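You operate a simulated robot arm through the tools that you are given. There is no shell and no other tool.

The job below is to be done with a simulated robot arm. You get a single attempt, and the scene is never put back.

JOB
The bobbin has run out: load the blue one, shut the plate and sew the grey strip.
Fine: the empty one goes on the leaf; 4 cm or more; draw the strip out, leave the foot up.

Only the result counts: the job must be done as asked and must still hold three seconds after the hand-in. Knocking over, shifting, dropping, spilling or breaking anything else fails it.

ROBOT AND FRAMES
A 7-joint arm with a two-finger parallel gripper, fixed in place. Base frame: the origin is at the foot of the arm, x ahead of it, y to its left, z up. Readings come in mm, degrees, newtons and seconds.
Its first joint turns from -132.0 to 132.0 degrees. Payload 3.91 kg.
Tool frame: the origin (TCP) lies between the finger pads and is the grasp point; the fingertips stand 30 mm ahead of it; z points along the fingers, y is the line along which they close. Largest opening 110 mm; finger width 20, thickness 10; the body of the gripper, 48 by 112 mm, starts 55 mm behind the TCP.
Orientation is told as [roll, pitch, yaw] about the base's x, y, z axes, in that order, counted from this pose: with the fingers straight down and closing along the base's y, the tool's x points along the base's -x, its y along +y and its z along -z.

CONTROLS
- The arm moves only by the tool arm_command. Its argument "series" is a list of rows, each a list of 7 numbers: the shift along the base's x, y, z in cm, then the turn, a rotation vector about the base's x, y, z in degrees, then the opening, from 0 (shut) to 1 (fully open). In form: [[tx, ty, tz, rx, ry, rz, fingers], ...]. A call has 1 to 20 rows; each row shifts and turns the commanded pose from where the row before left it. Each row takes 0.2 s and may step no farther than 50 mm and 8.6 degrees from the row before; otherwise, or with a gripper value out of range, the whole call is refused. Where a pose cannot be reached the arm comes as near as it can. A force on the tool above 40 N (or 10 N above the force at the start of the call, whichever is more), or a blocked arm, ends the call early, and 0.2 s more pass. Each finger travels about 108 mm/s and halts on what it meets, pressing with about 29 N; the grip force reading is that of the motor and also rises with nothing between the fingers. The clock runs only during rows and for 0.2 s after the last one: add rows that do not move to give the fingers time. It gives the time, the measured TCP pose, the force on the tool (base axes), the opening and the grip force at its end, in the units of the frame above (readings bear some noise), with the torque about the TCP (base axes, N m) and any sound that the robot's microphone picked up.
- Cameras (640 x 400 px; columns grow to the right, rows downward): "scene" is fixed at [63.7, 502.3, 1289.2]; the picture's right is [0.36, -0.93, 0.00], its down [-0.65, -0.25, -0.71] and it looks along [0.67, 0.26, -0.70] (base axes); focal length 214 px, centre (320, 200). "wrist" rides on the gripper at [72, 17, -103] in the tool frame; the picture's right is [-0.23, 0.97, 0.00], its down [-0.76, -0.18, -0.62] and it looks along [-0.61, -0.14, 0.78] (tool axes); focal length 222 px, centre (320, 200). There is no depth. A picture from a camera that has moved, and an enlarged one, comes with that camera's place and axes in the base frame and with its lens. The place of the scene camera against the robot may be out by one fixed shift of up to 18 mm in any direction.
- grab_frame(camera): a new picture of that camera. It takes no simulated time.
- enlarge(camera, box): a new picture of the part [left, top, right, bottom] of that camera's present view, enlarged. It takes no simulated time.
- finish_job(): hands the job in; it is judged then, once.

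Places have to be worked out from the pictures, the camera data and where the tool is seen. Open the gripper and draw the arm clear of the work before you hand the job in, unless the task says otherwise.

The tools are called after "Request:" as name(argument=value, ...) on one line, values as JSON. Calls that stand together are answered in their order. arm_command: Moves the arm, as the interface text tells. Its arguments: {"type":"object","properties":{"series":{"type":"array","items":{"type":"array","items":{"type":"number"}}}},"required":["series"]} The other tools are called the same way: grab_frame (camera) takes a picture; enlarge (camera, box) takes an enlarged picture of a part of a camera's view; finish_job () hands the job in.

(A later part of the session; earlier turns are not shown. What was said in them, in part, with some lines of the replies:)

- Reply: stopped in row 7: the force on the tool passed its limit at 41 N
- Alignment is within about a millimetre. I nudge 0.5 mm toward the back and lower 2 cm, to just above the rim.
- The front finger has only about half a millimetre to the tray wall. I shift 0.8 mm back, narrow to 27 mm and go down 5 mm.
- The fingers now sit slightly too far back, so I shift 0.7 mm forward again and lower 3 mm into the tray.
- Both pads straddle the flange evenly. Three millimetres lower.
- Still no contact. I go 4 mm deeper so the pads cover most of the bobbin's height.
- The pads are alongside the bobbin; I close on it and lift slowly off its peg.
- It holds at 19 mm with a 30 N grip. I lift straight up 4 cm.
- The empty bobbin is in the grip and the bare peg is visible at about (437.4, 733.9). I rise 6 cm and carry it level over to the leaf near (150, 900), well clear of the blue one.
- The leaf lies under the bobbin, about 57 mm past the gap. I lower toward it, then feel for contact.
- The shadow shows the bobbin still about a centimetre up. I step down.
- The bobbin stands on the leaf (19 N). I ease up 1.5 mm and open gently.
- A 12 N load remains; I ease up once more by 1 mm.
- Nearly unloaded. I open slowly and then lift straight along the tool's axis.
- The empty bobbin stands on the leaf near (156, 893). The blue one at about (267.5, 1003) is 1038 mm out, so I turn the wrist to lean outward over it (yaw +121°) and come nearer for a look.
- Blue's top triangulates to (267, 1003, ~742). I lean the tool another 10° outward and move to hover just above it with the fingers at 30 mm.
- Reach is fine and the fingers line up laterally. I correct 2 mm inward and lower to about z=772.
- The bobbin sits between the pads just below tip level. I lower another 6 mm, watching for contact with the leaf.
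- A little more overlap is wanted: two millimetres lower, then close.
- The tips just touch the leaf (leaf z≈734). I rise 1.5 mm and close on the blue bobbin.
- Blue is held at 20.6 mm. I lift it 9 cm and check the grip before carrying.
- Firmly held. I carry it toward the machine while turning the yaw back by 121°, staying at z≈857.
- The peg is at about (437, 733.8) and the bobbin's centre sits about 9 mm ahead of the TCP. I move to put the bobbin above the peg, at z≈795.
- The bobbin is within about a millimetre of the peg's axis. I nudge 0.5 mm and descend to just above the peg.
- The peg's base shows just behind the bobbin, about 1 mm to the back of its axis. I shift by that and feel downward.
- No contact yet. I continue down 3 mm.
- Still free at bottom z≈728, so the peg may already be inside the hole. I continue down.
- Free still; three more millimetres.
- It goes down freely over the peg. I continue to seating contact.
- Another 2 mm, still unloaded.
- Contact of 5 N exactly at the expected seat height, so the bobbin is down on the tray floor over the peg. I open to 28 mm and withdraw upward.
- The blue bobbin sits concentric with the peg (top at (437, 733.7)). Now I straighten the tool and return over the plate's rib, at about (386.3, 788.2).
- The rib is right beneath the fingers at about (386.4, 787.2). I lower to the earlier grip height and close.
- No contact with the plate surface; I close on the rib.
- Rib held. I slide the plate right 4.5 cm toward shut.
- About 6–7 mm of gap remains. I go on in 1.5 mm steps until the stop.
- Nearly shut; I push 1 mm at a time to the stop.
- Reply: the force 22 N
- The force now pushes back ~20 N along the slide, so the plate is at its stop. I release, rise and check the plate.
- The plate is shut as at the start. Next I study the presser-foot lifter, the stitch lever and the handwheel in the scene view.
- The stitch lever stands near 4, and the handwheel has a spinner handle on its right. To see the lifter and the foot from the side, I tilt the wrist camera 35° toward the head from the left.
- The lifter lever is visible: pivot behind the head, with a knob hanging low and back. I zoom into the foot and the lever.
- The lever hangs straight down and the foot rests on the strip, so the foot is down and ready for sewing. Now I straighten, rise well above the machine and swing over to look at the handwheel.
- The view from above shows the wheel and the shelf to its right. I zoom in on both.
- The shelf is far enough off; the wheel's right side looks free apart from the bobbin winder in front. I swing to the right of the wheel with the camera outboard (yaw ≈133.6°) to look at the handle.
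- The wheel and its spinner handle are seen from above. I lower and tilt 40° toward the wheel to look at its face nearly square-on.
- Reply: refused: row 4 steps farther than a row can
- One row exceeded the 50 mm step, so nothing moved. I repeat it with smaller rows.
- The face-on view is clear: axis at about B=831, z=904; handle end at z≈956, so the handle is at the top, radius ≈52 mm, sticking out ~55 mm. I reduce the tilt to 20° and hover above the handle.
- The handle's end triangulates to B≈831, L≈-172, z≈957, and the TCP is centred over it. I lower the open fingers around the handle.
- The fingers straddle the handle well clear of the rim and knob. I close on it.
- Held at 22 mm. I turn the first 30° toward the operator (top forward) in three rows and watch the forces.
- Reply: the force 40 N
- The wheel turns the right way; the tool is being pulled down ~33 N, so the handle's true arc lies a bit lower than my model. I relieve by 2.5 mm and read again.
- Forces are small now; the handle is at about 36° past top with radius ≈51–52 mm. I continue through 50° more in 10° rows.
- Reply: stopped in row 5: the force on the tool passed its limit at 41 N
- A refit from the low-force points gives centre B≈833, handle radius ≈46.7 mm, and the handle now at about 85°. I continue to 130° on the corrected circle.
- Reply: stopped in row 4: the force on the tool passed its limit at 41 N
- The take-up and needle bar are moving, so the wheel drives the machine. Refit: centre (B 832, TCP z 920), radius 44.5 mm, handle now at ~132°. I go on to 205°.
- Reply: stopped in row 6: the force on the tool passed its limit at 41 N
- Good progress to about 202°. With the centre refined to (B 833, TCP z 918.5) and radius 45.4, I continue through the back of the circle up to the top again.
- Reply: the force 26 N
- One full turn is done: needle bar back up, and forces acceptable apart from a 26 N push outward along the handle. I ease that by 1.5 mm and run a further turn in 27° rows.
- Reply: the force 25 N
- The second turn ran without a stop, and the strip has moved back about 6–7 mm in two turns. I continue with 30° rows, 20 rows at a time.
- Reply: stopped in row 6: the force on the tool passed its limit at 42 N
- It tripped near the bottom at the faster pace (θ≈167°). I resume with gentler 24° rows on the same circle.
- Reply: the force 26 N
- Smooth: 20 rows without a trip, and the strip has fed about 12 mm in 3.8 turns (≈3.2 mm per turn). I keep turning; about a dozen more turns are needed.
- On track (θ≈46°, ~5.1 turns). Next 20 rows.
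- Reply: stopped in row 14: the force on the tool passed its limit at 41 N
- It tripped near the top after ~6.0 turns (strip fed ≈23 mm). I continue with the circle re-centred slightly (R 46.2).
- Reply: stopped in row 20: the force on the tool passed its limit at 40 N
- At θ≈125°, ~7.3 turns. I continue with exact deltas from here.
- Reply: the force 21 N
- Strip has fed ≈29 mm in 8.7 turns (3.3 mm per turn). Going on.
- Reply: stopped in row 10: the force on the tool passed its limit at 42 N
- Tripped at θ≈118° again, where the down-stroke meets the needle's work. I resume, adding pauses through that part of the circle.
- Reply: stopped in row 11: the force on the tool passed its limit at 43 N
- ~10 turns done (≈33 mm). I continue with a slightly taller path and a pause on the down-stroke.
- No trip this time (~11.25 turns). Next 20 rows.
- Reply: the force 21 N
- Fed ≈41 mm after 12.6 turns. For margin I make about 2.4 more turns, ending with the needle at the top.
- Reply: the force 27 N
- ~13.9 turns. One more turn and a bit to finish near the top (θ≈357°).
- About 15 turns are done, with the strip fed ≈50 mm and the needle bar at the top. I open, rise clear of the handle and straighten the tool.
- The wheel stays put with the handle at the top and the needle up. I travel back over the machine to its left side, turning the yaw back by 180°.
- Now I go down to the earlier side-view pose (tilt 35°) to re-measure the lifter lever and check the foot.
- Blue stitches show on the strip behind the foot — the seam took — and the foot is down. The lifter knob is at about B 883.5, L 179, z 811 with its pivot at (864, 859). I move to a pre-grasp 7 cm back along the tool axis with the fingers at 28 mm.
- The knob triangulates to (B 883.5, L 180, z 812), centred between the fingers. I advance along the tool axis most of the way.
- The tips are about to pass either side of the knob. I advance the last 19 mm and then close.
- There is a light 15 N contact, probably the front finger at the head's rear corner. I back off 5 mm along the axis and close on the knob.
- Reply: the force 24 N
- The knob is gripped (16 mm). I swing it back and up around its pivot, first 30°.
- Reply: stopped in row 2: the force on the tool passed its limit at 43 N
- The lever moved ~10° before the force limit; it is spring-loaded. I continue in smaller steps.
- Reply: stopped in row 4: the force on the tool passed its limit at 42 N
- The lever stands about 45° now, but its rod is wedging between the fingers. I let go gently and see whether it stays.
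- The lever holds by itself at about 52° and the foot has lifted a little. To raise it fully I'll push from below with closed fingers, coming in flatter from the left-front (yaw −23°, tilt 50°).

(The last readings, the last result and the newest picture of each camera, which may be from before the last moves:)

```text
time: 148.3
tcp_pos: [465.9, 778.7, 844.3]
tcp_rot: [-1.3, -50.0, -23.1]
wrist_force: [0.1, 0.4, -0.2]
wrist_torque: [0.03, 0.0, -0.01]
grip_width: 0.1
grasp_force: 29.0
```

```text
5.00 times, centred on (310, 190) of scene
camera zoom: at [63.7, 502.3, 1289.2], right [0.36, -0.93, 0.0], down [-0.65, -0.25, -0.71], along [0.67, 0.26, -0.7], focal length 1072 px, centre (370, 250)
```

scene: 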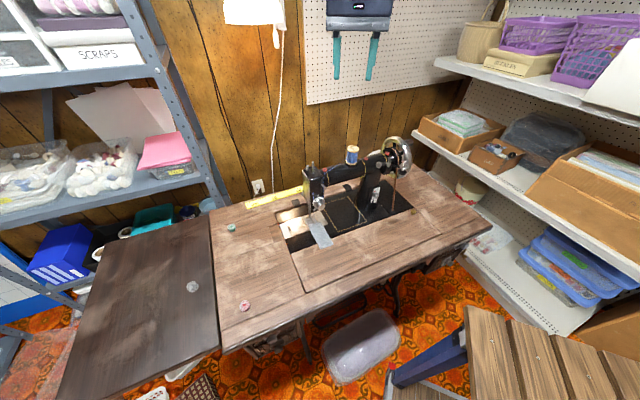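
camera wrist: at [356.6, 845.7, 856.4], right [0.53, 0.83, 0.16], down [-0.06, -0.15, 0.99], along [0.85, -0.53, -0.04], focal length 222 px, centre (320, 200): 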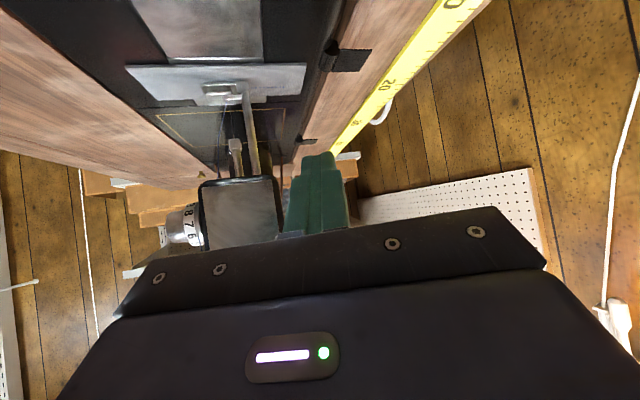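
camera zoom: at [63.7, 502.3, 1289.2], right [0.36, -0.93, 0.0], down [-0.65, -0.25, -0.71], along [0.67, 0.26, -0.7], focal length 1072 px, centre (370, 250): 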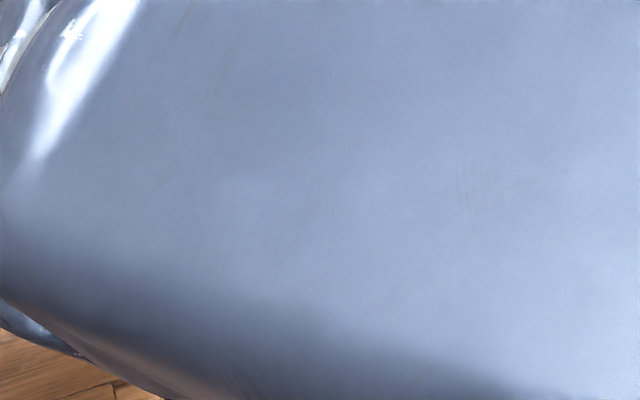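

The pose is right though the finger hides the knob. I slide in along the tool axis, passing about 11 mm beneath the knob.

Request:
arm_command(series=[[1.34, -0.55, -1.18, 0, 0, 0, 0], [1.34, -0.55, -1.18, 0, 0, 0, 0], [1.33, -0.55, -1.17, 0, 0, 0, 0], [0, 0, 0, 0, 0, 0, 0]])

Request:
enlarge(camera="wrist", box=[220, 80, 420, 240])

```text
time: 149.3
tcp_pos: [504.0, 762.3, 811.1]
tcp_rot: [-1.3, -50.0, -23.1]
wrist_force: [-0.2, 0.1, 0.0]
wrist_torque: [0.03, 0.02, 0.02]
grip_width: 0.0
grasp_force: 29.6
```

```text
2.50 times, centred on (320, 160) of wrist
camera zoom: at [395.8, 828.5, 822.0], right [0.53, 0.83, 0.16], down [-0.06, -0.15, 0.99], along [0.85, -0.53, -0.04], focal length 555 px, centre (320, 300)
```

zoom: 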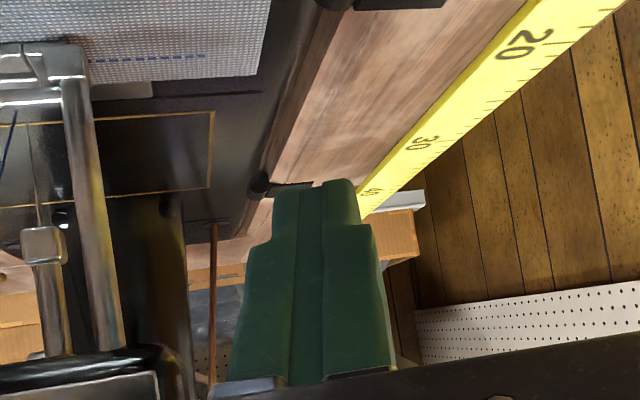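

Now straight up ~1.2 cm to meet the knob.

Request:
arm_command(series=[[0, 0, 0.6, 0, 0, 0, 0], [0, 0, 0.6, 0, 0, 0, 0], [0, 0, 0, 0, 0, 0, 0]])

```text
time: 150.1
tcp_pos: [504.0, 760.5, 823.0]
tcp_rot: [-1.3, -50.1, -23.1]
wrist_force: [-0.6, 0.5, -0.3]
wrist_torque: [-0.02, -0.02, 0.02]
grip_width: 0.0
grasp_force: 28.8
```

Not touching yet; I continue up along the knob's arc in small rows.

Request:
arm_command(series=[[0, 0, 0.4, 0, 0, 0, 0], [0.17, 0.16, 0.4, 0, 0, 0, 0], [0.17, 0.16, 0.4, 0, 0, 0, 0], [0, 0, 0, 0, 0, 0, 0]])

Request:
enlarge(camera="wrist", box=[220, 80, 420, 240])

```text
time: 151.1
tcp_pos: [508.5, 765.7, 835.0]
tcp_rot: [-1.3, -50.1, -23.2]
wrist_force: [-1.7, 0.2, -0.4]
wrist_torque: [0.0, 0.03, 0.03]
grip_width: 0.0
grasp_force: 29.3
```

```text
2.50 times, centred on (320, 160) of wrist
camera zoom: at [400.0, 831.0, 845.1], right [0.53, 0.83, 0.16], down [-0.06, -0.15, 0.99], along [0.85, -0.53, -0.04], focal length 555 px, centre (320, 300)
```

zoom: 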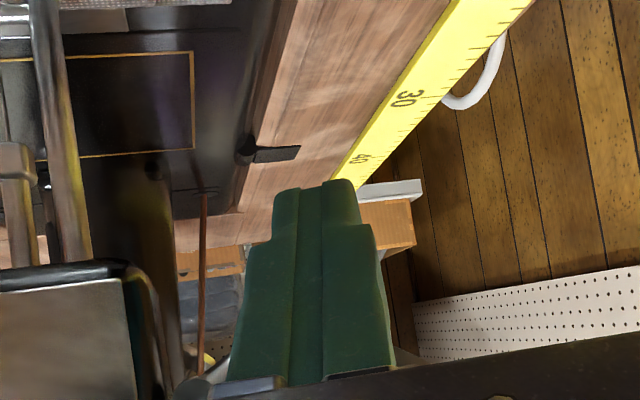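

No contact where the knob should be, so the lever may have settled elsewhere. I back out along the axis and look again with the fingers open.

Request:
arm_command(series=[[-1.4, 0.6, 1.28, 0, 0, 0, 0], [-1.4, 0.6, 1.28, 0, 0, 0, 0], [-1.4, 0.6, 1.28, 0, 0, 0, 0.3], [-0.7, 0.3, 0.64, 0, 0, 0, 0.8], [0, 0, 0, 0, 0, 0, 1], [0, 0, 0, 0, 0, 0, 1]])

Request:
enlarge(camera="wrist", box=[200, 60, 440, 240])

```text
time: 152.5
tcp_pos: [458.7, 788.5, 880.4]
tcp_rot: [-1.2, -50.0, -23.0]
wrist_force: [0.2, 0.0, -0.6]
wrist_torque: [-0.03, 0.0, 0.01]
grip_width: 109.7
grasp_force: 0.1
```

```text
2.22 times, centred on (320, 150) of wrist
camera zoom: at [350.4, 853.1, 891.7], right [0.53, 0.83, 0.16], down [-0.06, -0.15, 0.99], along [0.85, -0.53, -0.04], focal length 494 px, centre (320, 311)
```

zoom: 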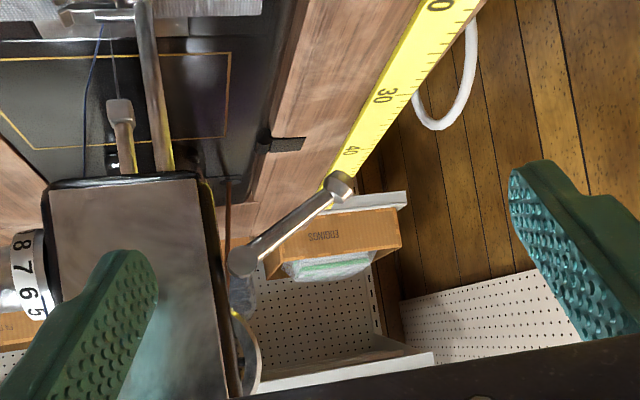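

The lever did rise: it is now at about 60° (knob ≈ B 910, L 180, z 833) and holds by friction. I close again, slide back in beneath it and push further along the arc.

Request:
arm_command(series=[[0.5, -0.2, -1.1, 0, 0, 0, 0.5], [0.6, -0.1, -1.1, 0, 0, 0, 0], [0, 0, 0, 0, 0, 0, 0], [0, 0, 0, 0, 0, 0, 0], [1.41, -0.6, -1.28, 0, 0, 0, 0], [1.41, -0.6, -1.28, 0, 0, 0, 0], [1.41, -0.6, -1.28, 0, 0, 0, 0], [0, 0, 0, 0, 0, 0, 0]])

```text
time: 154.3
tcp_pos: [512.0, 765.2, 818.4]
tcp_rot: [-1.3, -50.0, -23.0]
wrist_force: [-0.2, -0.2, -0.9]
wrist_torque: [-0.02, -0.01, -0.02]
grip_width: 0.0
grasp_force: 29.5
```

In place below the knob. I lift 12 mm and then follow the arc to roughly 85°.

Request:
arm_command(series=[[0, 0, 0.6, 0, 0, 0, 0], [0, 0, 0.6, 0, 0, 0, 0], [0.15, 0.14, 0.4, 0, 0, 0, 0], [0.12, 0.12, 0.4, 0, 0, 0, 0], [0.09, 0.09, 0.43, 0, 0, 0, 0], [0.07, 0.07, 0.43, 0, 0, 0, 0], [0.04, 0.04, 0.44, 0, 0, 0, 0], [0, 0, 0, 0, 0, 0, 0]])

Request:
grab_frame(camera="wrist")

```text
time: 156.1
tcp_pos: [515.3, 770.5, 853.5]
tcp_rot: [-1.3, -50.0, -23.1]
wrist_force: [0.2, 0.4, -0.3]
wrist_torque: [0.01, 0.0, 0.0]
grip_width: 0.1
grasp_force: 29.1
```

```text
taken
camera wrist: at [408.4, 837.0, 864.7], right [0.53, 0.83, 0.16], down [-0.06, -0.15, 0.99], along [0.85, -0.53, -0.04], focal length 222 px, centre (320, 200)
```

wrist: 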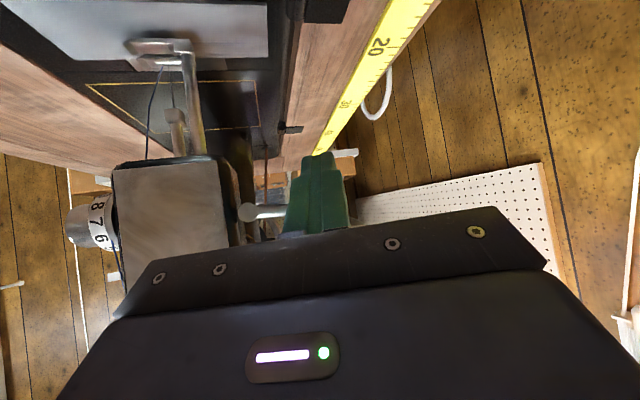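

The lever is almost level now with hardly any resistance. I keep going past level until it stops.

Request:
arm_command(series=[[0.02, 0.02, 0.44, 0, 0, 0, 0], [-0.01, -0.01, 0.44, 0, 0, 0, 0], [-0.04, -0.04, 0.44, 0, 0, 0, 0], [-0.07, -0.07, 0.43, 0, 0, 0, 0], [0, 0, 0, 0, 0, 0, 0]])

Request:
enlarge(camera="wrist", box=[180, 80, 380, 240])

```text
time: 157.3
tcp_pos: [514.9, 771.5, 869.2]
tcp_rot: [-1.4, -50.0, -23.0]
wrist_force: [1.9, 1.6, -8.5]
wrist_torque: [0.16, 0.11, 0.07]
grip_width: 0.0
grasp_force: 28.9
```

```text
2.50 times, centred on (280, 160) of wrist
camera zoom: at [406.7, 836.4, 879.8], right [0.53, 0.83, 0.16], down [-0.06, -0.15, 0.99], along [0.85, -0.53, -0.04], focal length 555 px, centre (420, 300)
```

zoom: 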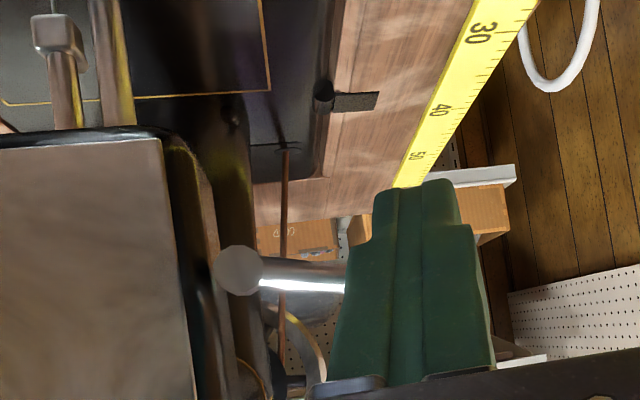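

A resistance of ~9 N appears with the lever level — perhaps its stop. I push 3 mm more to see.

Request:
arm_command(series=[[-0.03, -0.03, 0.15, 0, 0, 0, 0], [-0.03, -0.03, 0.15, 0, 0, 0, 0], [0, 0, 0, 0, 0, 0, 0]])

Request:
enlarge(camera="wrist", box=[180, 80, 380, 240])

```text
time: 158.1
tcp_pos: [513.7, 770.2, 871.7]
tcp_rot: [-1.5, -49.9, -22.9]
wrist_force: [0.9, 13.0, -32.9]
wrist_torque: [0.57, 0.45, 0.22]
grip_width: 0.0
grasp_force: 29.4
```

```text
2.50 times, centred on (280, 160) of wrist
camera zoom: at [405.7, 836.2, 881.4], right [0.53, 0.83, 0.16], down [-0.05, -0.15, 0.99], along [0.85, -0.53, -0.04], focal length 555 px, centre (420, 300)
```

zoom: 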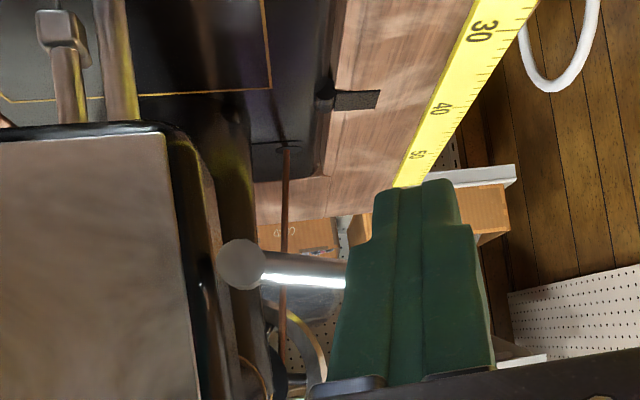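

The stop is reached (33 N). I lower clear of the lever, back out and check that it stays and the foot is up.

Request:
arm_command(series=[[0, 0, -0.6, 0, 0, 0, 0], [0, 0, -1.0, 0, 0, 0, 0], [-1.4, 0.6, 1.28, 0, 0, 0, 0], [-1.4, 0.6, 1.28, 0, 0, 0, 0], [-1.4, 0.6, 1.28, 0, 0, 0, 0.3], [-0.7, 0.6, 0.64, 0, 0, 0, 0.8], [0, 0, 0, 0, 0, 0, 1], [0, 0, 0, 0, 0, 0, 1]])

Request:
enlarge(camera="wrist", box=[200, 60, 440, 240])

Request:
enlarge(camera="wrist", box=[200, 40, 300, 110])

```text
time: 159.9
tcp_pos: [465.9, 793.0, 901.7]
tcp_rot: [-1.4, -50.0, -22.9]
wrist_force: [0.9, 1.1, -0.3]
wrist_torque: [0.01, 0.01, -0.01]
grip_width: 110.0
grasp_force: 0.0
```

```text
2.22 times, centred on (320, 150) of wrist
camera zoom: at [357.9, 858.7, 913.6], right [0.53, 0.83, 0.16], down [-0.06, -0.15, 0.99], along [0.85, -0.53, -0.04], focal length 494 px, centre (320, 311)
```

zoom: 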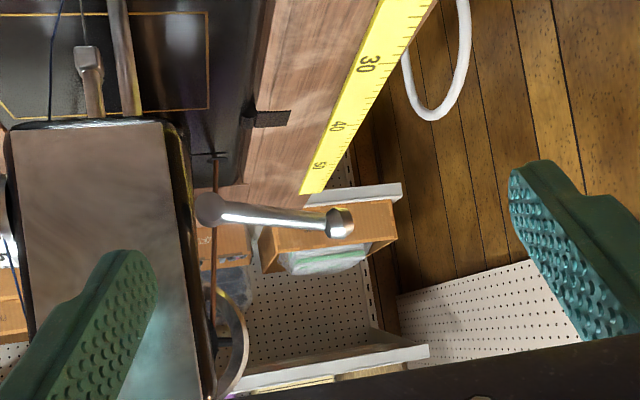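

```text
5.71 times, centred on (250, 75) of wrist
camera zoom: at [357.9, 858.7, 913.6], right [0.53, 0.83, 0.16], down [-0.06, -0.15, 0.99], along [0.85, -0.53, -0.04], focal length 1269 px, centre (720, 914)
```

zoom: 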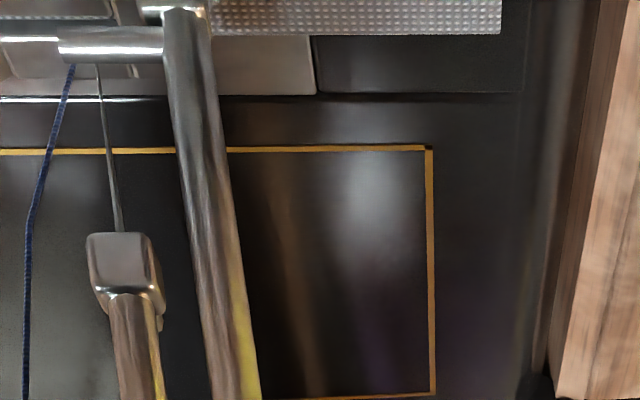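

The lever stays up at its stop. Next I must draw the strip out to the front, so I rise, straighten and go round to the front of the machine (yaw 43.6°).

Request:
arm_command(series=[[-1, 0.4, 4.5, 2.7, 6.4, 0, 0.6], [-1, 0.4, 4.5, 2.7, 6.4, 0, 0.55], [0, 0, 4.8, 2.8, 6.5, 0, 0.53], [0, 0, 3, 2.8, 6.5, 0, 0.53], [0, 0, 0, 2.8, 6.5, 0, 0.53], [0, 0, 0, 2.7, 6.4, 0, 0.53], [0, 0, 0, 2.7, 6.4, 0, 0.53], [0, 0, 0, 0, 0, 0, 0.53]])

```text
time: 161.7
tcp_pos: [446.1, 802.4, 1069.6]
tcp_rot: [-1.4, -0.9, -23.0]
wrist_force: [-0.1, 0.0, -0.4]
wrist_torque: [-0.01, -0.05, 0.02]
grip_width: 58.1
grasp_force: 0.0
```

I remove the small residual tilt and turn to yaw 43.6° while moving round to the front.

Request:
arm_command(series=[[0, 0, 0, 1.64, 0.28, 0, 0.53], [-1.45, -2.28, 0, 0, 0, 8.33, 0.53], [-1.45, -2.28, 0, 0, 0, 8.33, 0.53], [-1.45, -2.28, 0, 0, 0, 8.33, 0.53], [-1.45, -2.28, 0, 0, 0, 8.33, 0.53], [-1.45, -2.28, 0, 0, 0, 8.33, 0.53], [-1.45, -2.28, 0, 0, 0, 8.33, 0.53], [-1.45, -2.28, 0, 0, 0, 8.33, 0.53], [-1.45, -2.28, 0, 0, 0, 8.33, 0.53], [0, 0, -3, 0, 0, 0, 0.53], [0, 0, 0, 0, 0, 0, 0.53]])

Request:
grab_frame(camera="wrist")

Request:
enlarge(camera="scene", box=[280, 160, 380, 260])

```text
time: 164.1
tcp_pos: [330.1, 618.9, 1039.4]
tcp_rot: [0.1, -0.1, 43.5]
wrist_force: [-0.6, 0.2, -0.5]
wrist_torque: [-0.01, 0.0, 0.02]
grip_width: 58.4
grasp_force: 0.0
```

```text
taken
camera wrist: at [265.1, 579.0, 1144.2], right [-0.51, 0.86, 0.0], down [0.67, 0.4, 0.62], along [0.54, 0.32, -0.78], focal length 222 px, centre (320, 200)
```

wrist: 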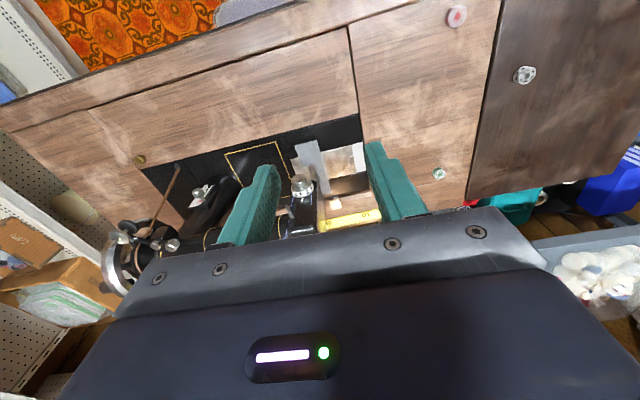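

```text
4.00 times, centred on (330, 210) of scene
camera zoom: at [63.7, 502.3, 1289.2], right [0.36, -0.93, 0.0], down [-0.65, -0.25, -0.71], along [0.67, 0.26, -0.7], focal length 858 px, centre (280, 160)
```

zoom: 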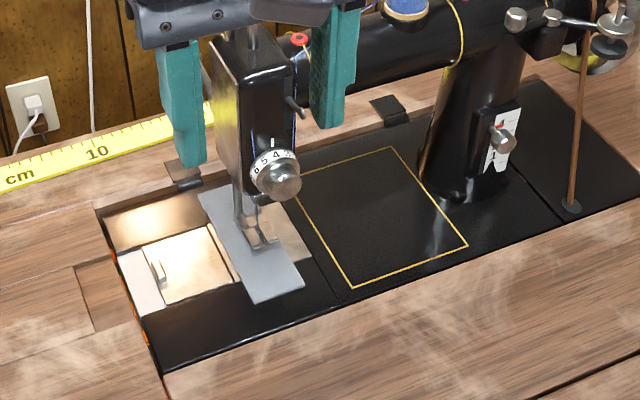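

All bobbins stand as expected, the empty one on the leaf. I zoom in on the strip's front end and the foot.

Request:
enlarge(camera="wrist", box=[270, 120, 370, 200])

Request:
enlarge(camera="scene", box=[325, 200, 360, 240])

Request:
enlarge(camera="scene", box=[322, 196, 352, 220])

```text
5.00 times, centred on (320, 160) of wrist
camera zoom: at [265.1, 579.0, 1144.2], right [-0.51, 0.86, 0.0], down [0.67, 0.4, 0.62], along [0.54, 0.32, -0.78], focal length 1111 px, centre (320, 400)
```

zoom: 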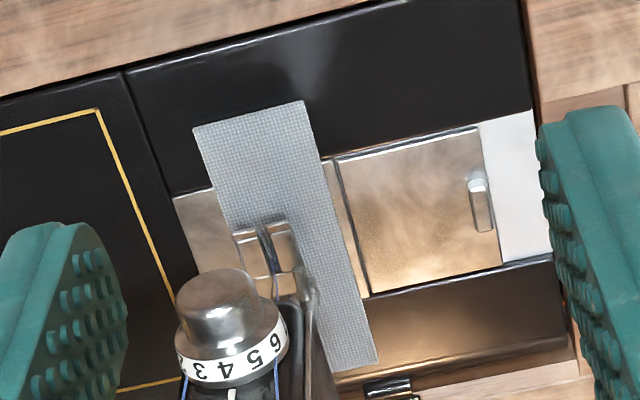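

```text
10.00 times, centred on (342, 220) of scene
camera zoom: at [63.7, 502.3, 1289.2], right [0.36, -0.93, 0.0], down [-0.65, -0.25, -0.71], along [0.67, 0.26, -0.7], focal length 2145 px, centre (95, 0)
```

zoom: 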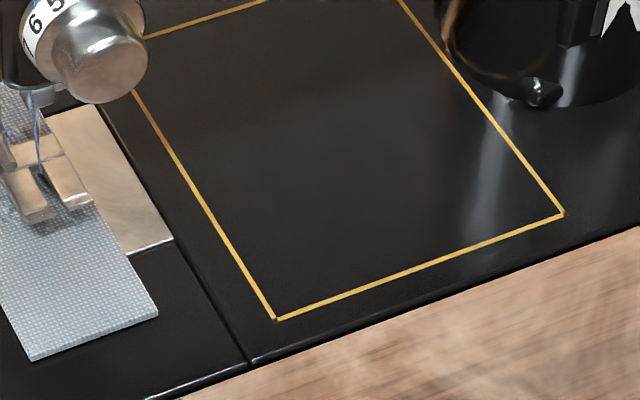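

```text
16.00 times, centred on (337, 208) of scene
camera zoom: at [63.7, 502.3, 1289.2], right [0.36, -0.93, 0.0], down [-0.65, -0.25, -0.71], along [0.67, 0.26, -0.7], focal length 3432 px, centre (48, 72)
```

zoom: 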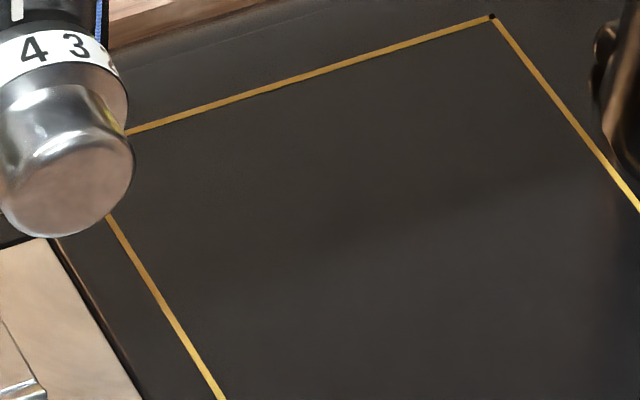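

The strip's front end is at B≈763, L 145–189, and its back end at B≈892. I'll pinch its sides near the front, tilting the tool 40° so the body stays below and in front of the tension dial; first a standoff 8 cm back.

Request:
arm_command(series=[[1.36, -0.17, -4.2, 5.52, -5.79, 0, 0.53], [1.36, -0.17, -4.2, 5.52, -5.79, 0, 0.53], [1.36, -0.17, -4.2, 5.52, -5.79, 0, 0.53], [1.36, -0.17, -4.2, 5.52, -5.79, 0, 0.53], [1.36, -0.17, -4.2, 5.52, -5.79, 0, 0.53], [0, 0, 0, 0, 0, 0, 0.53]])

Request:
grab_frame(camera="wrist")

Request:
enlarge(camera="wrist", box=[240, 80, 400, 220])

Request:
enlarge(camera="scene", box=[280, 160, 360, 240])

```text
time: 165.5
tcp_pos: [395.1, 611.7, 830.3]
tcp_rot: [0.3, -40.2, 43.6]
wrist_force: [0.6, 0.5, -0.5]
wrist_torque: [0.0, 0.03, 0.0]
grip_width: 58.5
grasp_force: 0.0
```

```text
taken
camera wrist: at [295.0, 537.9, 862.6], right [-0.55, 0.82, 0.15], down [0.25, -0.01, 0.97], along [0.8, 0.57, -0.21], focal length 222 px, centre (320, 200)
```

wrist: 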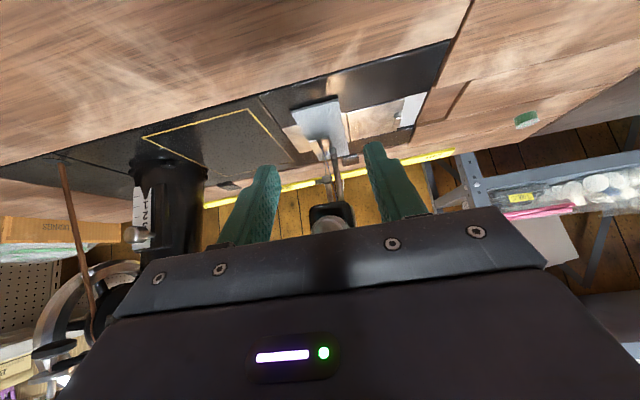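

```text
2.86 times, centred on (320, 150) of wrist
camera zoom: at [295.0, 537.9, 862.6], right [-0.55, 0.82, 0.15], down [0.25, -0.01, 0.97], along [0.8, 0.57, -0.21], focal length 635 px, centre (320, 343)
```

zoom: 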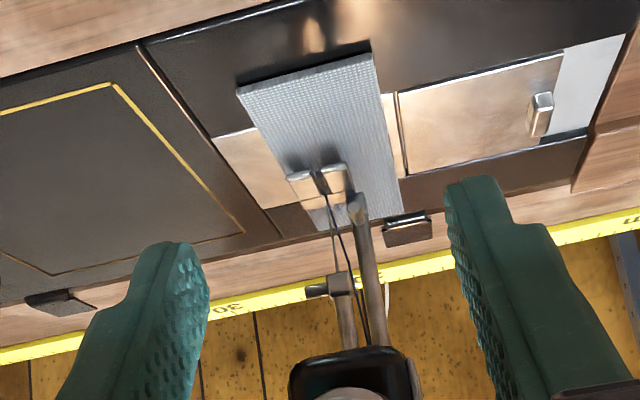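

```text
5.00 times, centred on (320, 200) of scene
camera zoom: at [63.7, 502.3, 1289.2], right [0.36, -0.93, 0.0], down [-0.65, -0.25, -0.71], along [0.67, 0.26, -0.7], focal length 1072 px, centre (320, 200)
```

zoom: 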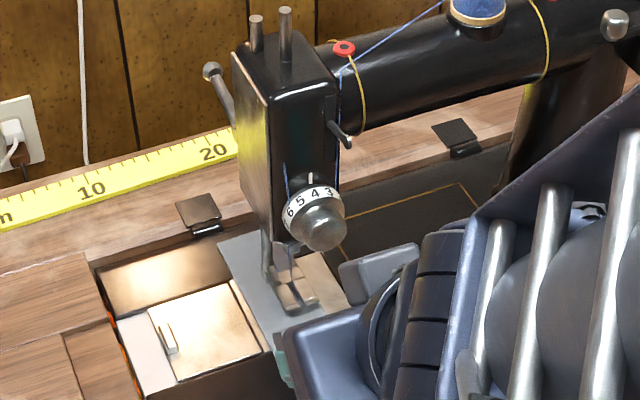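

The foot is clearly raised with the lever up, and the strip has visible thickness. I centre on the strip (L≈168) and advance most of the way to its sides.

Request:
arm_command(series=[[1.48, 1.24, -2.3, 0, 0, 0, 0.53], [1.48, 1.24, -2.3, 0, 0, 0, 0.53], [0, 0, 0, 0, 0, 0, 0.53]])

Request:
enlarge(camera="wrist", box=[240, 80, 400, 220])

Request:
enlarge(camera="scene", box=[280, 160, 360, 240])

```text
time: 166.3
tcp_pos: [429.6, 632.3, 782.9]
tcp_rot: [0.2, -40.0, 43.5]
wrist_force: [0.0, -0.1, 0.5]
wrist_torque: [0.01, 0.02, 0.01]
grip_width: 58.4
grasp_force: 0.1
```

```text
2.86 times, centred on (320, 150) of wrist
camera zoom: at [329.5, 559.6, 815.9], right [-0.55, 0.82, 0.15], down [0.26, 0.0, 0.97], along [0.8, 0.57, -0.21], focal length 635 px, centre (320, 343)
```

zoom: 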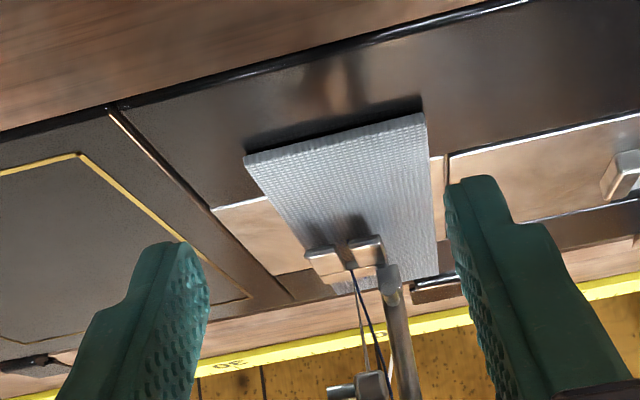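

```text
5.00 times, centred on (320, 200) of scene
camera zoom: at [63.7, 502.3, 1289.2], right [0.36, -0.93, 0.0], down [-0.65, -0.25, -0.71], along [0.67, 0.26, -0.7], focal length 1072 px, centre (320, 200)
```

zoom: 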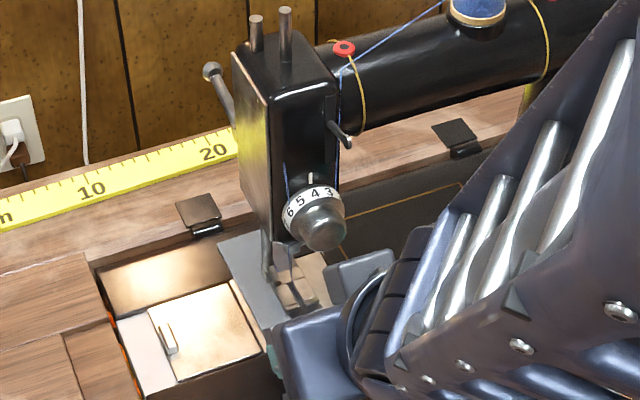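

The strip's middle lies about 7.7 mm to the left of the tool's centre plane. I shift left by that and re-check.

Request:
arm_command(series=[[-0.53, 0.557, 0, 0, 0, 0, 0.53], [0, 0, 0, 0, 0, 0, 0.53]])

Request:
enlarge(camera="wrist", box=[240, 80, 400, 220])

```text
time: 166.9
tcp_pos: [424.9, 639.8, 783.2]
tcp_rot: [0.3, -40.0, 43.5]
wrist_force: [-0.2, -0.3, -0.2]
wrist_torque: [-0.04, -0.02, 0.01]
grip_width: 58.3
grasp_force: 0.0
```

```text
2.86 times, centred on (320, 150) of wrist
camera zoom: at [324.6, 566.7, 816.0], right [-0.55, 0.82, 0.15], down [0.26, -0.01, 0.97], along [0.8, 0.57, -0.21], focal length 635 px, centre (320, 343)
```

zoom: 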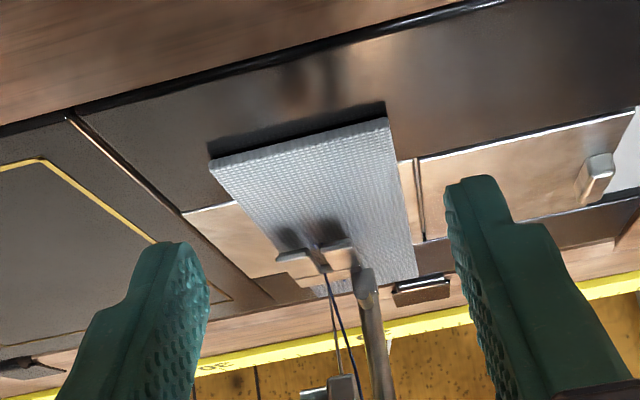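

Centred now. I come down and forward to bring the tips beside the strip just above the bed.

Request:
arm_command(series=[[0.25, 0.24, -0.7, 0, 0, 0, 0.53], [0.2, 0.19, -0.6, 0, 0, 0, 0.53], [0, 0, 0, 0, 0, 0, 0.53]])

Request:
enlarge(camera="wrist", box=[240, 80, 400, 220])

```text
time: 167.7
tcp_pos: [428.1, 646.3, 771.4]
tcp_rot: [0.2, -40.2, 43.5]
wrist_force: [0.9, 0.8, -0.2]
wrist_torque: [0.01, 0.04, 0.01]
grip_width: 58.2
grasp_force: 0.1
```

```text
2.86 times, centred on (320, 150) of wrist
camera zoom: at [327.7, 572.0, 804.0], right [-0.55, 0.82, 0.15], down [0.26, -0.01, 0.97], along [0.8, 0.57, -0.21], focal length 635 px, centre (320, 343)
```

zoom: 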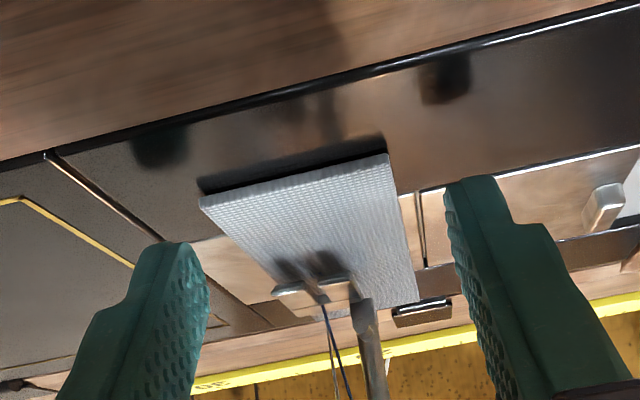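

Aligned within 2 mm. I lower until the tips just reach the bed.

Request:
arm_command(series=[[0.2, 0.1, -0.2, 0, 0, 0, 0.53], [0.1, 0.05, -0.15, 0, 0, 0, 0.53], [0, 0, 0, 0, 0, 0, 0.53]])

```text
time: 168.5
tcp_pos: [430.1, 646.8, 768.1]
tcp_rot: [0.1, -40.1, 43.5]
wrist_force: [0.0, -0.4, 0.7]
wrist_torque: [0.0, -0.02, 0.0]
grip_width: 58.2
grasp_force: 0.0
```

Another 2 mm down.

Request:
arm_command(series=[[0, 0, -0.1, 0, 0, 0, 0.53], [0, 0, -0.1, 0, 0, 0, 0.53], [0, 0, 0, 0, 0, 0, 0.53]])

Request:
enlarge(camera="wrist", box=[240, 80, 400, 220])

```text
time: 169.3
tcp_pos: [430.4, 645.6, 765.4]
tcp_rot: [0.1, -40.1, 43.6]
wrist_force: [0.4, 0.0, 0.6]
wrist_torque: [-0.01, 0.01, -0.02]
grip_width: 58.2
grasp_force: 0.2
```

```text
2.86 times, centred on (320, 150) of wrist
camera zoom: at [330.0, 573.3, 798.2], right [-0.55, 0.82, 0.15], down [0.26, 0.0, 0.97], along [0.8, 0.57, -0.21], focal length 635 px, centre (320, 343)
```

zoom: 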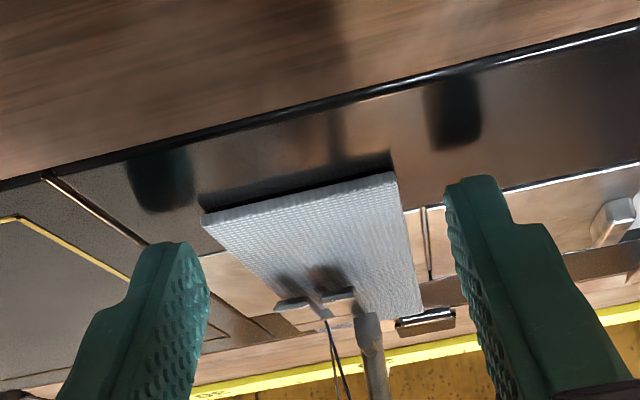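

Still just clear. One and a half millimetres more.

Request:
arm_command(series=[[0, 0, -0.1, 0, 0, 0, 0.53], [0, 0, -0.1, 0, 0, 0, 0.53], [0, 0, 0, 0, 0, 0, 0.53]])

```text
time: 170.1
tcp_pos: [430.1, 645.9, 763.5]
tcp_rot: [0.2, -40.3, 43.5]
wrist_force: [-2.3, -5.0, 22.6]
wrist_torque: [-0.46, -0.64, -0.3]
grip_width: 59.5
grasp_force: 0.9
```

Contact with the bed. I rise 1.5 mm and close on the strip's sides.

Request:
arm_command(series=[[0, 0, 0.15, 0, 0, 0, 0.53], [0, 0, 0, 0, 0, 0, 0.45], [0, 0, 0, 0, 0, 0, 0.4], [0, 0, 0, 0, 0, 0, 0.34], [0, 0, 0, 0, 0, 0, 0.34]])

Request:
enlarge(camera="wrist", box=[240, 80, 400, 220])

```text
time: 171.3
tcp_pos: [430.0, 646.1, 763.6]
tcp_rot: [0.2, -40.1, 43.7]
wrist_force: [1.2, -2.9, 6.1]
wrist_torque: [-0.14, -0.15, -0.05]
grip_width: 42.9
grasp_force: 29.2
```

```text
2.86 times, centred on (320, 150) of wrist
camera zoom: at [328.3, 572.9, 796.9], right [-0.55, 0.82, 0.15], down [0.26, 0.0, 0.97], along [0.8, 0.57, -0.21], focal length 635 px, centre (320, 343)
```

zoom: 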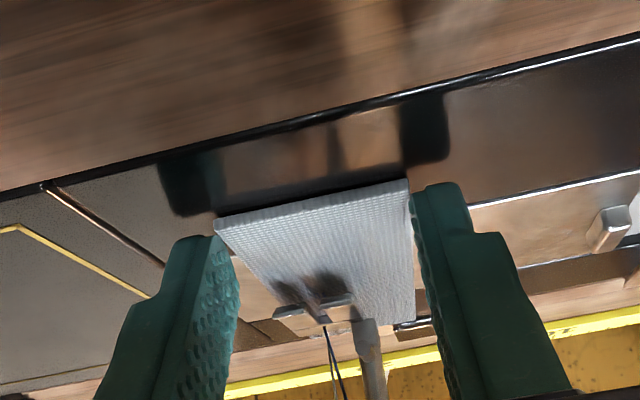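

The strip is pinched at 42.9 mm. I lift 2 mm and pull it gently toward the front, 2 cm at first.

Request:
arm_command(series=[[0, 0, 0.2, 0, 0, 0, 0.34], [-0.362, -0.345, 0, 0, 0, 0, 0.34], [-0.362, -0.345, 0, 0, 0, 0, 0.34], [-0.362, -0.345, 0, 0, 0, 0, 0.34], [-0.362, -0.345, 0, 0, 0, 0, 0.34], [0, 0, 0, 0, 0, 0, 0.34]])

Request:
enlarge(camera="wrist", box=[240, 80, 400, 220])

Request:
enlarge(camera="scene", box=[280, 160, 360, 240])

```text
time: 172.7
tcp_pos: [414.7, 633.2, 766.2]
tcp_rot: [0.2, -40.0, 43.6]
wrist_force: [0.2, -0.8, -0.8]
wrist_torque: [0.0, -0.04, 0.02]
grip_width: 42.8
grasp_force: 29.1
```

```text
2.86 times, centred on (320, 150) of wrist
camera zoom: at [314.6, 559.3, 798.8], right [-0.55, 0.82, 0.15], down [0.26, 0.0, 0.97], along [0.8, 0.57, -0.21], focal length 635 px, centre (320, 343)
```

zoom: 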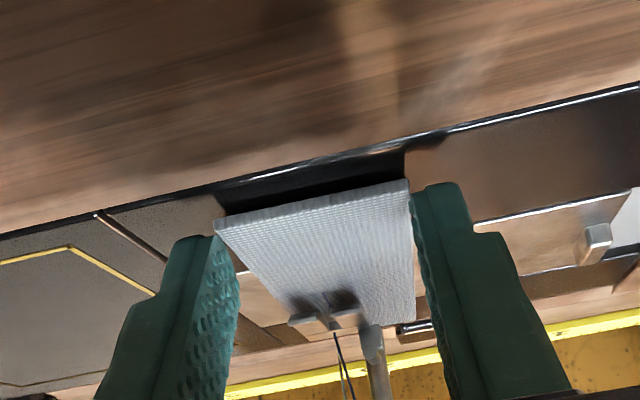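

```text
5.00 times, centred on (320, 200) of scene
camera zoom: at [63.7, 502.3, 1289.2], right [0.36, -0.93, 0.0], down [-0.65, -0.25, -0.71], along [0.67, 0.26, -0.7], focal length 1072 px, centre (320, 200)
```

zoom: 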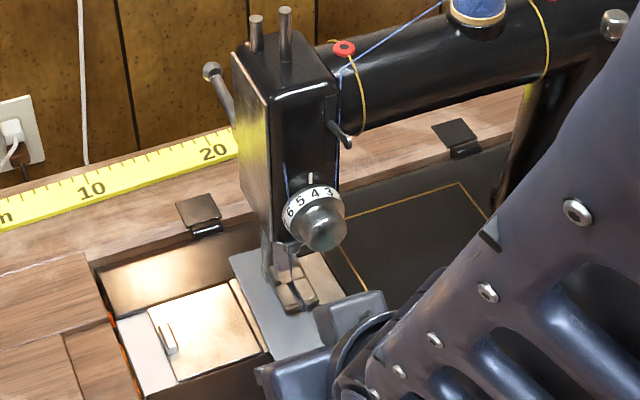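

It slides freely with the grip. I pull a further 8.5 cm to bring the back end clear of the foot.

Request:
arm_command(series=[[-0.615, -0.5865, 0, 0, 0, 0, 0.34], [-0.615, -0.5865, 0, 0, 0, 0, 0.34], [-0.615, -0.5865, 0, 0, 0, 0, 0.34], [-0.615, -0.5865, 0, 0, 0, 0, 0.34], [-0.615, -0.5865, 0, 0, 0, 0, 0.34], [-0.615, -0.5865, 0, 0, 0, 0, 0.34], [-0.615, -0.5865, 0, 0, 0, 0, 0.34], [-0.615, -0.5865, 0, 0, 0, 0, 0.34], [-0.615, -0.5865, 0, 0, 0, 0, 0.34], [-0.615, -0.5865, 0, 0, 0, 0, 0.34], [0, 0, 0, 0, 0, 0, 0.34]])

Request:
enlarge(camera="wrist", box=[240, 80, 400, 220])

Request:
grab_frame(camera="scene")

```text
time: 175.1
tcp_pos: [353.4, 574.5, 767.4]
tcp_rot: [0.1, -40.1, 43.5]
wrist_force: [0.3, -0.3, 0.1]
wrist_torque: [0.03, 0.0, -0.02]
grip_width: 42.9
grasp_force: 28.8
```

```text
2.86 times, centred on (320, 150) of wrist
camera zoom: at [252.9, 501.2, 800.0], right [-0.55, 0.82, 0.15], down [0.26, 0.0, 0.97], along [0.8, 0.57, -0.21], focal length 635 px, centre (320, 343)
```

zoom: 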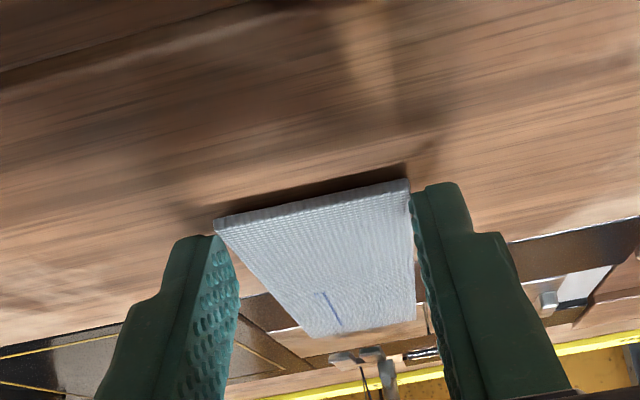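

```text
taken
```

scene: 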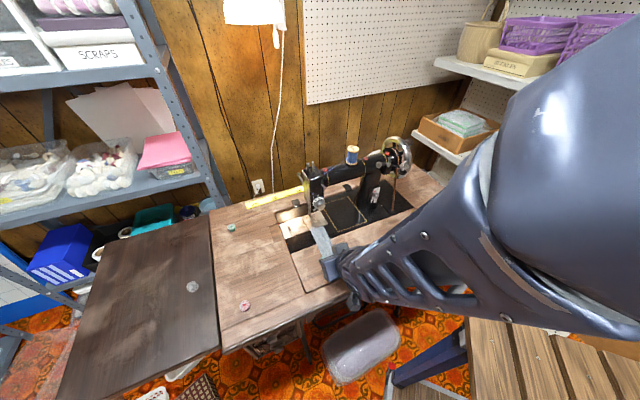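

The strip's back end is already about 2 cm ahead of the toes, seam visible. I pull 1.5 cm more, lower it and let go.

Request:
arm_command(series=[[-0.54, -0.52, 0, 0, 0, 0, 0.34], [-0.54, -0.52, 0, 0, 0, 0, 0.34], [0, 0, -0.1, 0, 0, 0, 0.34], [0, 0, 0, 0, 0, 0, 0.34]])

```text
time: 176.1
tcp_pos: [341.1, 564.3, 765.2]
tcp_rot: [0.2, -40.1, 43.4]
wrist_force: [0.3, -0.1, -0.6]
wrist_torque: [-0.05, 0.04, -0.02]
grip_width: 42.9
grasp_force: 29.2
```

Free of load. I open slowly, then rise straight up and clear.

Request:
arm_command(series=[[0, 0, -0.05, 0, 0, 0, 0.4], [0, 0, 0, 0, 0, 0, 0.45], [0, 0, 0, 0, 0, 0, 0.53], [0, 0, 0.5, 0, 0, 0, 0.55], [0, 0, 1.5, 0, 0, 0, 0.55], [0, 0, 4, 0, 0, 0, 0.55], [0, 0, 4.5, -5.5, 5.8, 0, 0.55], [0, 0, 4.5, -5.5, 5.8, 0, 0.55], [0, 0, 4.5, -5.5, 5.8, 0, 0.55], [0, 0, 4.5, -5.5, 5.8, 0, 0.55], [0, 0, 4.5, -5.5, 5.8, 0, 0.55], [0, 0, 0, 0, 0, 0, 0.55]])

Request:
grab_frame(camera="wrist")

Request:
grab_frame(camera="scene")

Request:
enlarge(camera="wrist", box=[260, 60, 380, 180])

```text
time: 178.7
tcp_pos: [340.5, 564.6, 1051.1]
tcp_rot: [0.2, -0.1, 43.5]
wrist_force: [1.1, 0.0, 0.3]
wrist_torque: [-0.02, 0.01, 0.02]
grip_width: 60.7
grasp_force: 0.0
```

```text
taken
camera wrist: at [276.3, 525.8, 1153.8], right [-0.51, 0.86, 0.0], down [0.68, 0.39, 0.62], along [0.54, 0.32, -0.78], focal length 222 px, centre (320, 200)
```

wrist: 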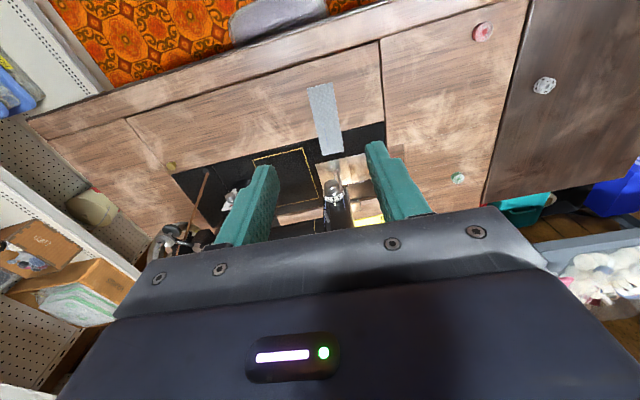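

```text
taken
```

scene: 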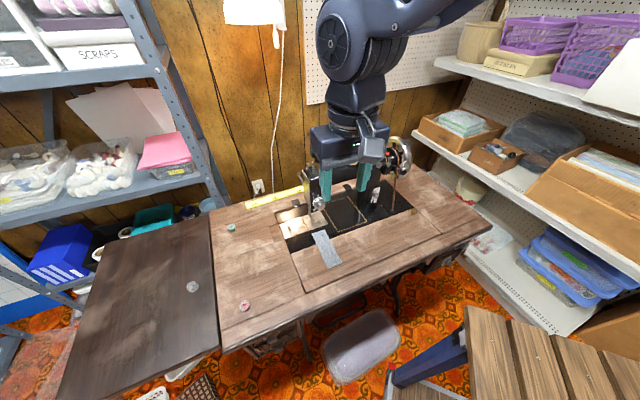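

```text
3.33 times, centred on (320, 120) of wrist
camera zoom: at [276.3, 525.8, 1153.8], right [-0.51, 0.86, 0.0], down [0.68, 0.39, 0.62], along [0.54, 0.32, -0.78], focal length 740 px, centre (320, 467)
```

zoom: 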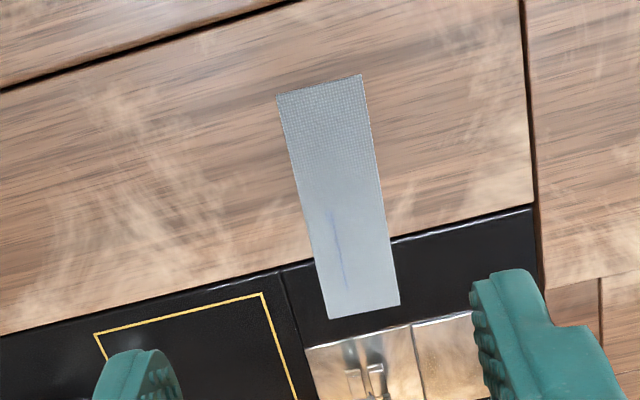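

The strip is out, lying on the table. I measure the seam more closely and check the foot once more.

Request:
enlarge(camera="wrist", box=[300, 80, 350, 160])

Request:
enlarge(camera="scene", box=[300, 190, 350, 250])

Request:
enlarge(camera="scene", box=[295, 160, 335, 215])

Request:
enlarge(camera="scene", box=[170, 260, 260, 320])

```text
5.00 times, centred on (325, 120) of wrist
camera zoom: at [276.3, 525.8, 1153.8], right [-0.51, 0.86, 0.0], down [0.68, 0.39, 0.62], along [0.54, 0.32, -0.78], focal length 1111 px, centre (295, 600)
```

zoom: 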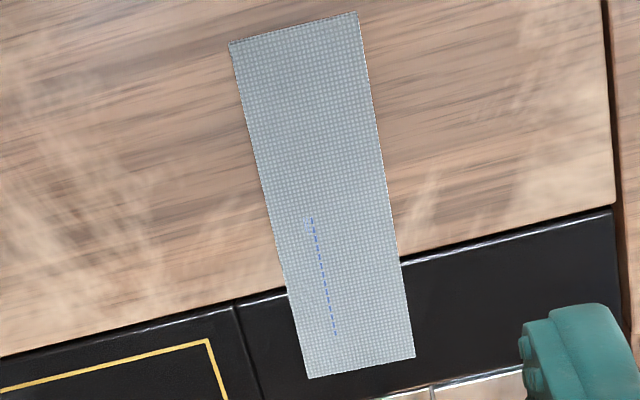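

```text
6.67 times, centred on (325, 220) of scene
camera zoom: at [63.7, 502.3, 1289.2], right [0.36, -0.93, 0.0], down [-0.65, -0.25, -0.71], along [0.67, 0.26, -0.7], focal length 1430 px, centre (287, 67)
```

zoom: 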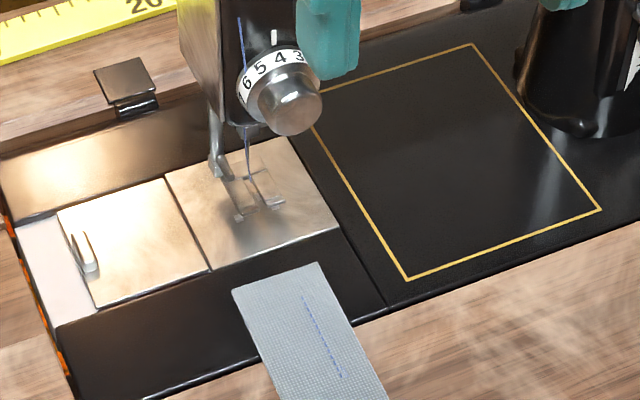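

```text
7.27 times, centred on (315, 188) of scene
camera zoom: at [63.7, 502.3, 1289.2], right [0.36, -0.93, 0.0], down [-0.65, -0.25, -0.71], along [0.67, 0.26, -0.7], focal length 1560 px, centre (356, 291)
```

zoom: 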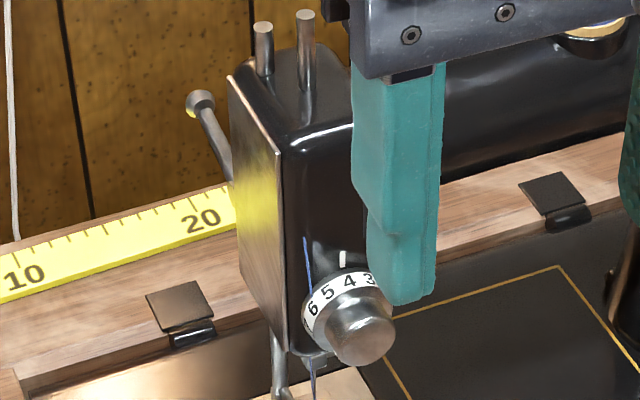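

```text
6.67 times, centred on (215, 290) of scene
camera zoom: at [63.7, 502.3, 1289.2], right [0.36, -0.93, 0.0], down [-0.65, -0.25, -0.71], along [0.67, 0.26, -0.7], focal length 1430 px, centre (1020, -400)
```

zoom: 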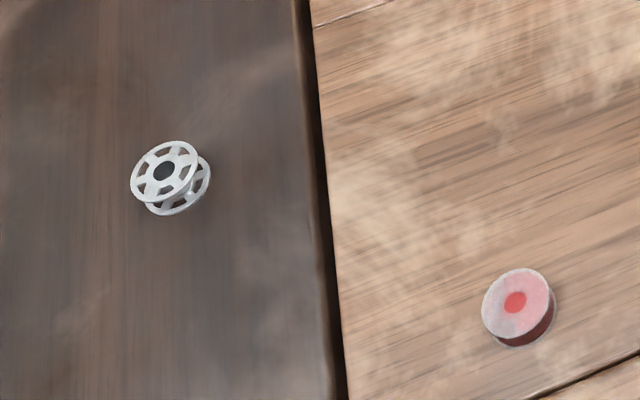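

The seam measures ≈48 mm, the plate is shut, foot and lever are up, and the empty bobbin rests on the leaf. I draw the arm back to near its start pose with the gripper open.

Request:
arm_command(series=[[-0.3, -1.5, 1, 0, 0, -7.2, 0.8], [-0.3, -1.5, 1, 0, 0, -7.2, 1], [-0.5, -1.8, 1, 0, 0, -7.2, 1], [-0.5, -1.8, 1, 0, 0, -7.2, 1], [-0.7, -2, 1, 0, 0, -7.2, 1], [-0.7, -2, 1.2, 0, 0, -7.2, 1], [0, 0, 0, 0, 0, 0, 1], [0, 0, 0, 0, 0, 0, 1]])

Request:
grab_frame(camera="scene")

Request:
enlarge(camera="scene", box=[280, 150, 370, 260])

```text
time: 180.5
tcp_pos: [313.0, 456.0, 1113.8]
tcp_rot: [0.1, -0.1, 0.3]
wrist_force: [0.3, 0.1, -0.7]
wrist_torque: [-0.02, 0.02, -0.01]
grip_width: 109.9
grasp_force: 0.0
```

```text
taken
```

scene: 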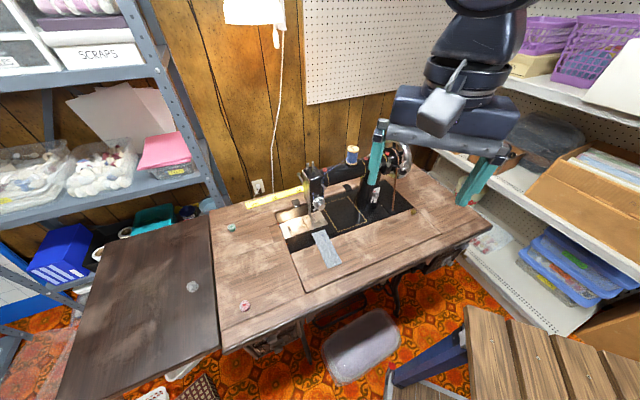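

```text
3.64 times, centred on (325, 205) of scene
camera zoom: at [63.7, 502.3, 1289.2], right [0.36, -0.93, 0.0], down [-0.65, -0.25, -0.71], along [0.67, 0.26, -0.7], focal length 780 px, centre (302, 182)
```

zoom: 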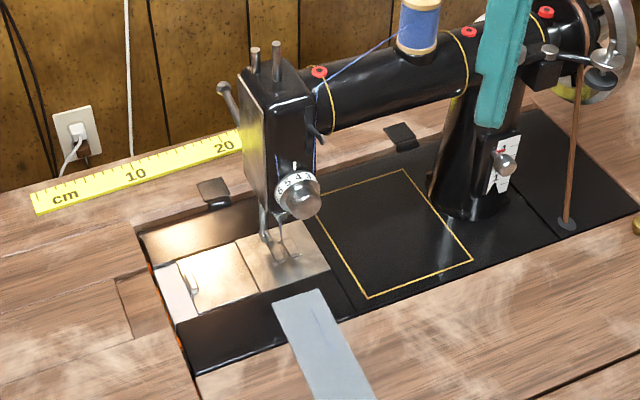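

Everything is as asked: blue bobbin loaded under the shut plate, seam about 48 mm, strip out, foot up, empty bobbin on the leaf, other bobbins and the ruler untouched, arm clear. I hand the job in.

Request:
finish_job()

```text
The job is handed in.
```

The job is done and handed in; I have had no verdict back on it yet.

- **Bobbin:** the blue one sits on the peg under the plate, and the empty one stands on the leaf.
- **Plate:** pushed back until it met its stop.
- **Seam:** about 48 mm of blue stitches, measured from the wrist camera picture.
- **Strip:** pulled clear to the front, lying on the bed's front edge and the table.
- **Foot:** up, with the lifter lever holding at its stop. The needle is also up.

The red and green bobbins and the ruler look untouched in the last pictures. The gripper is open and the arm is back near its start pose.

Turning the handwheel tripped the arm's 40 N force limit several times; each time I re-centred and went on, and nothing looked shifted afterwards.
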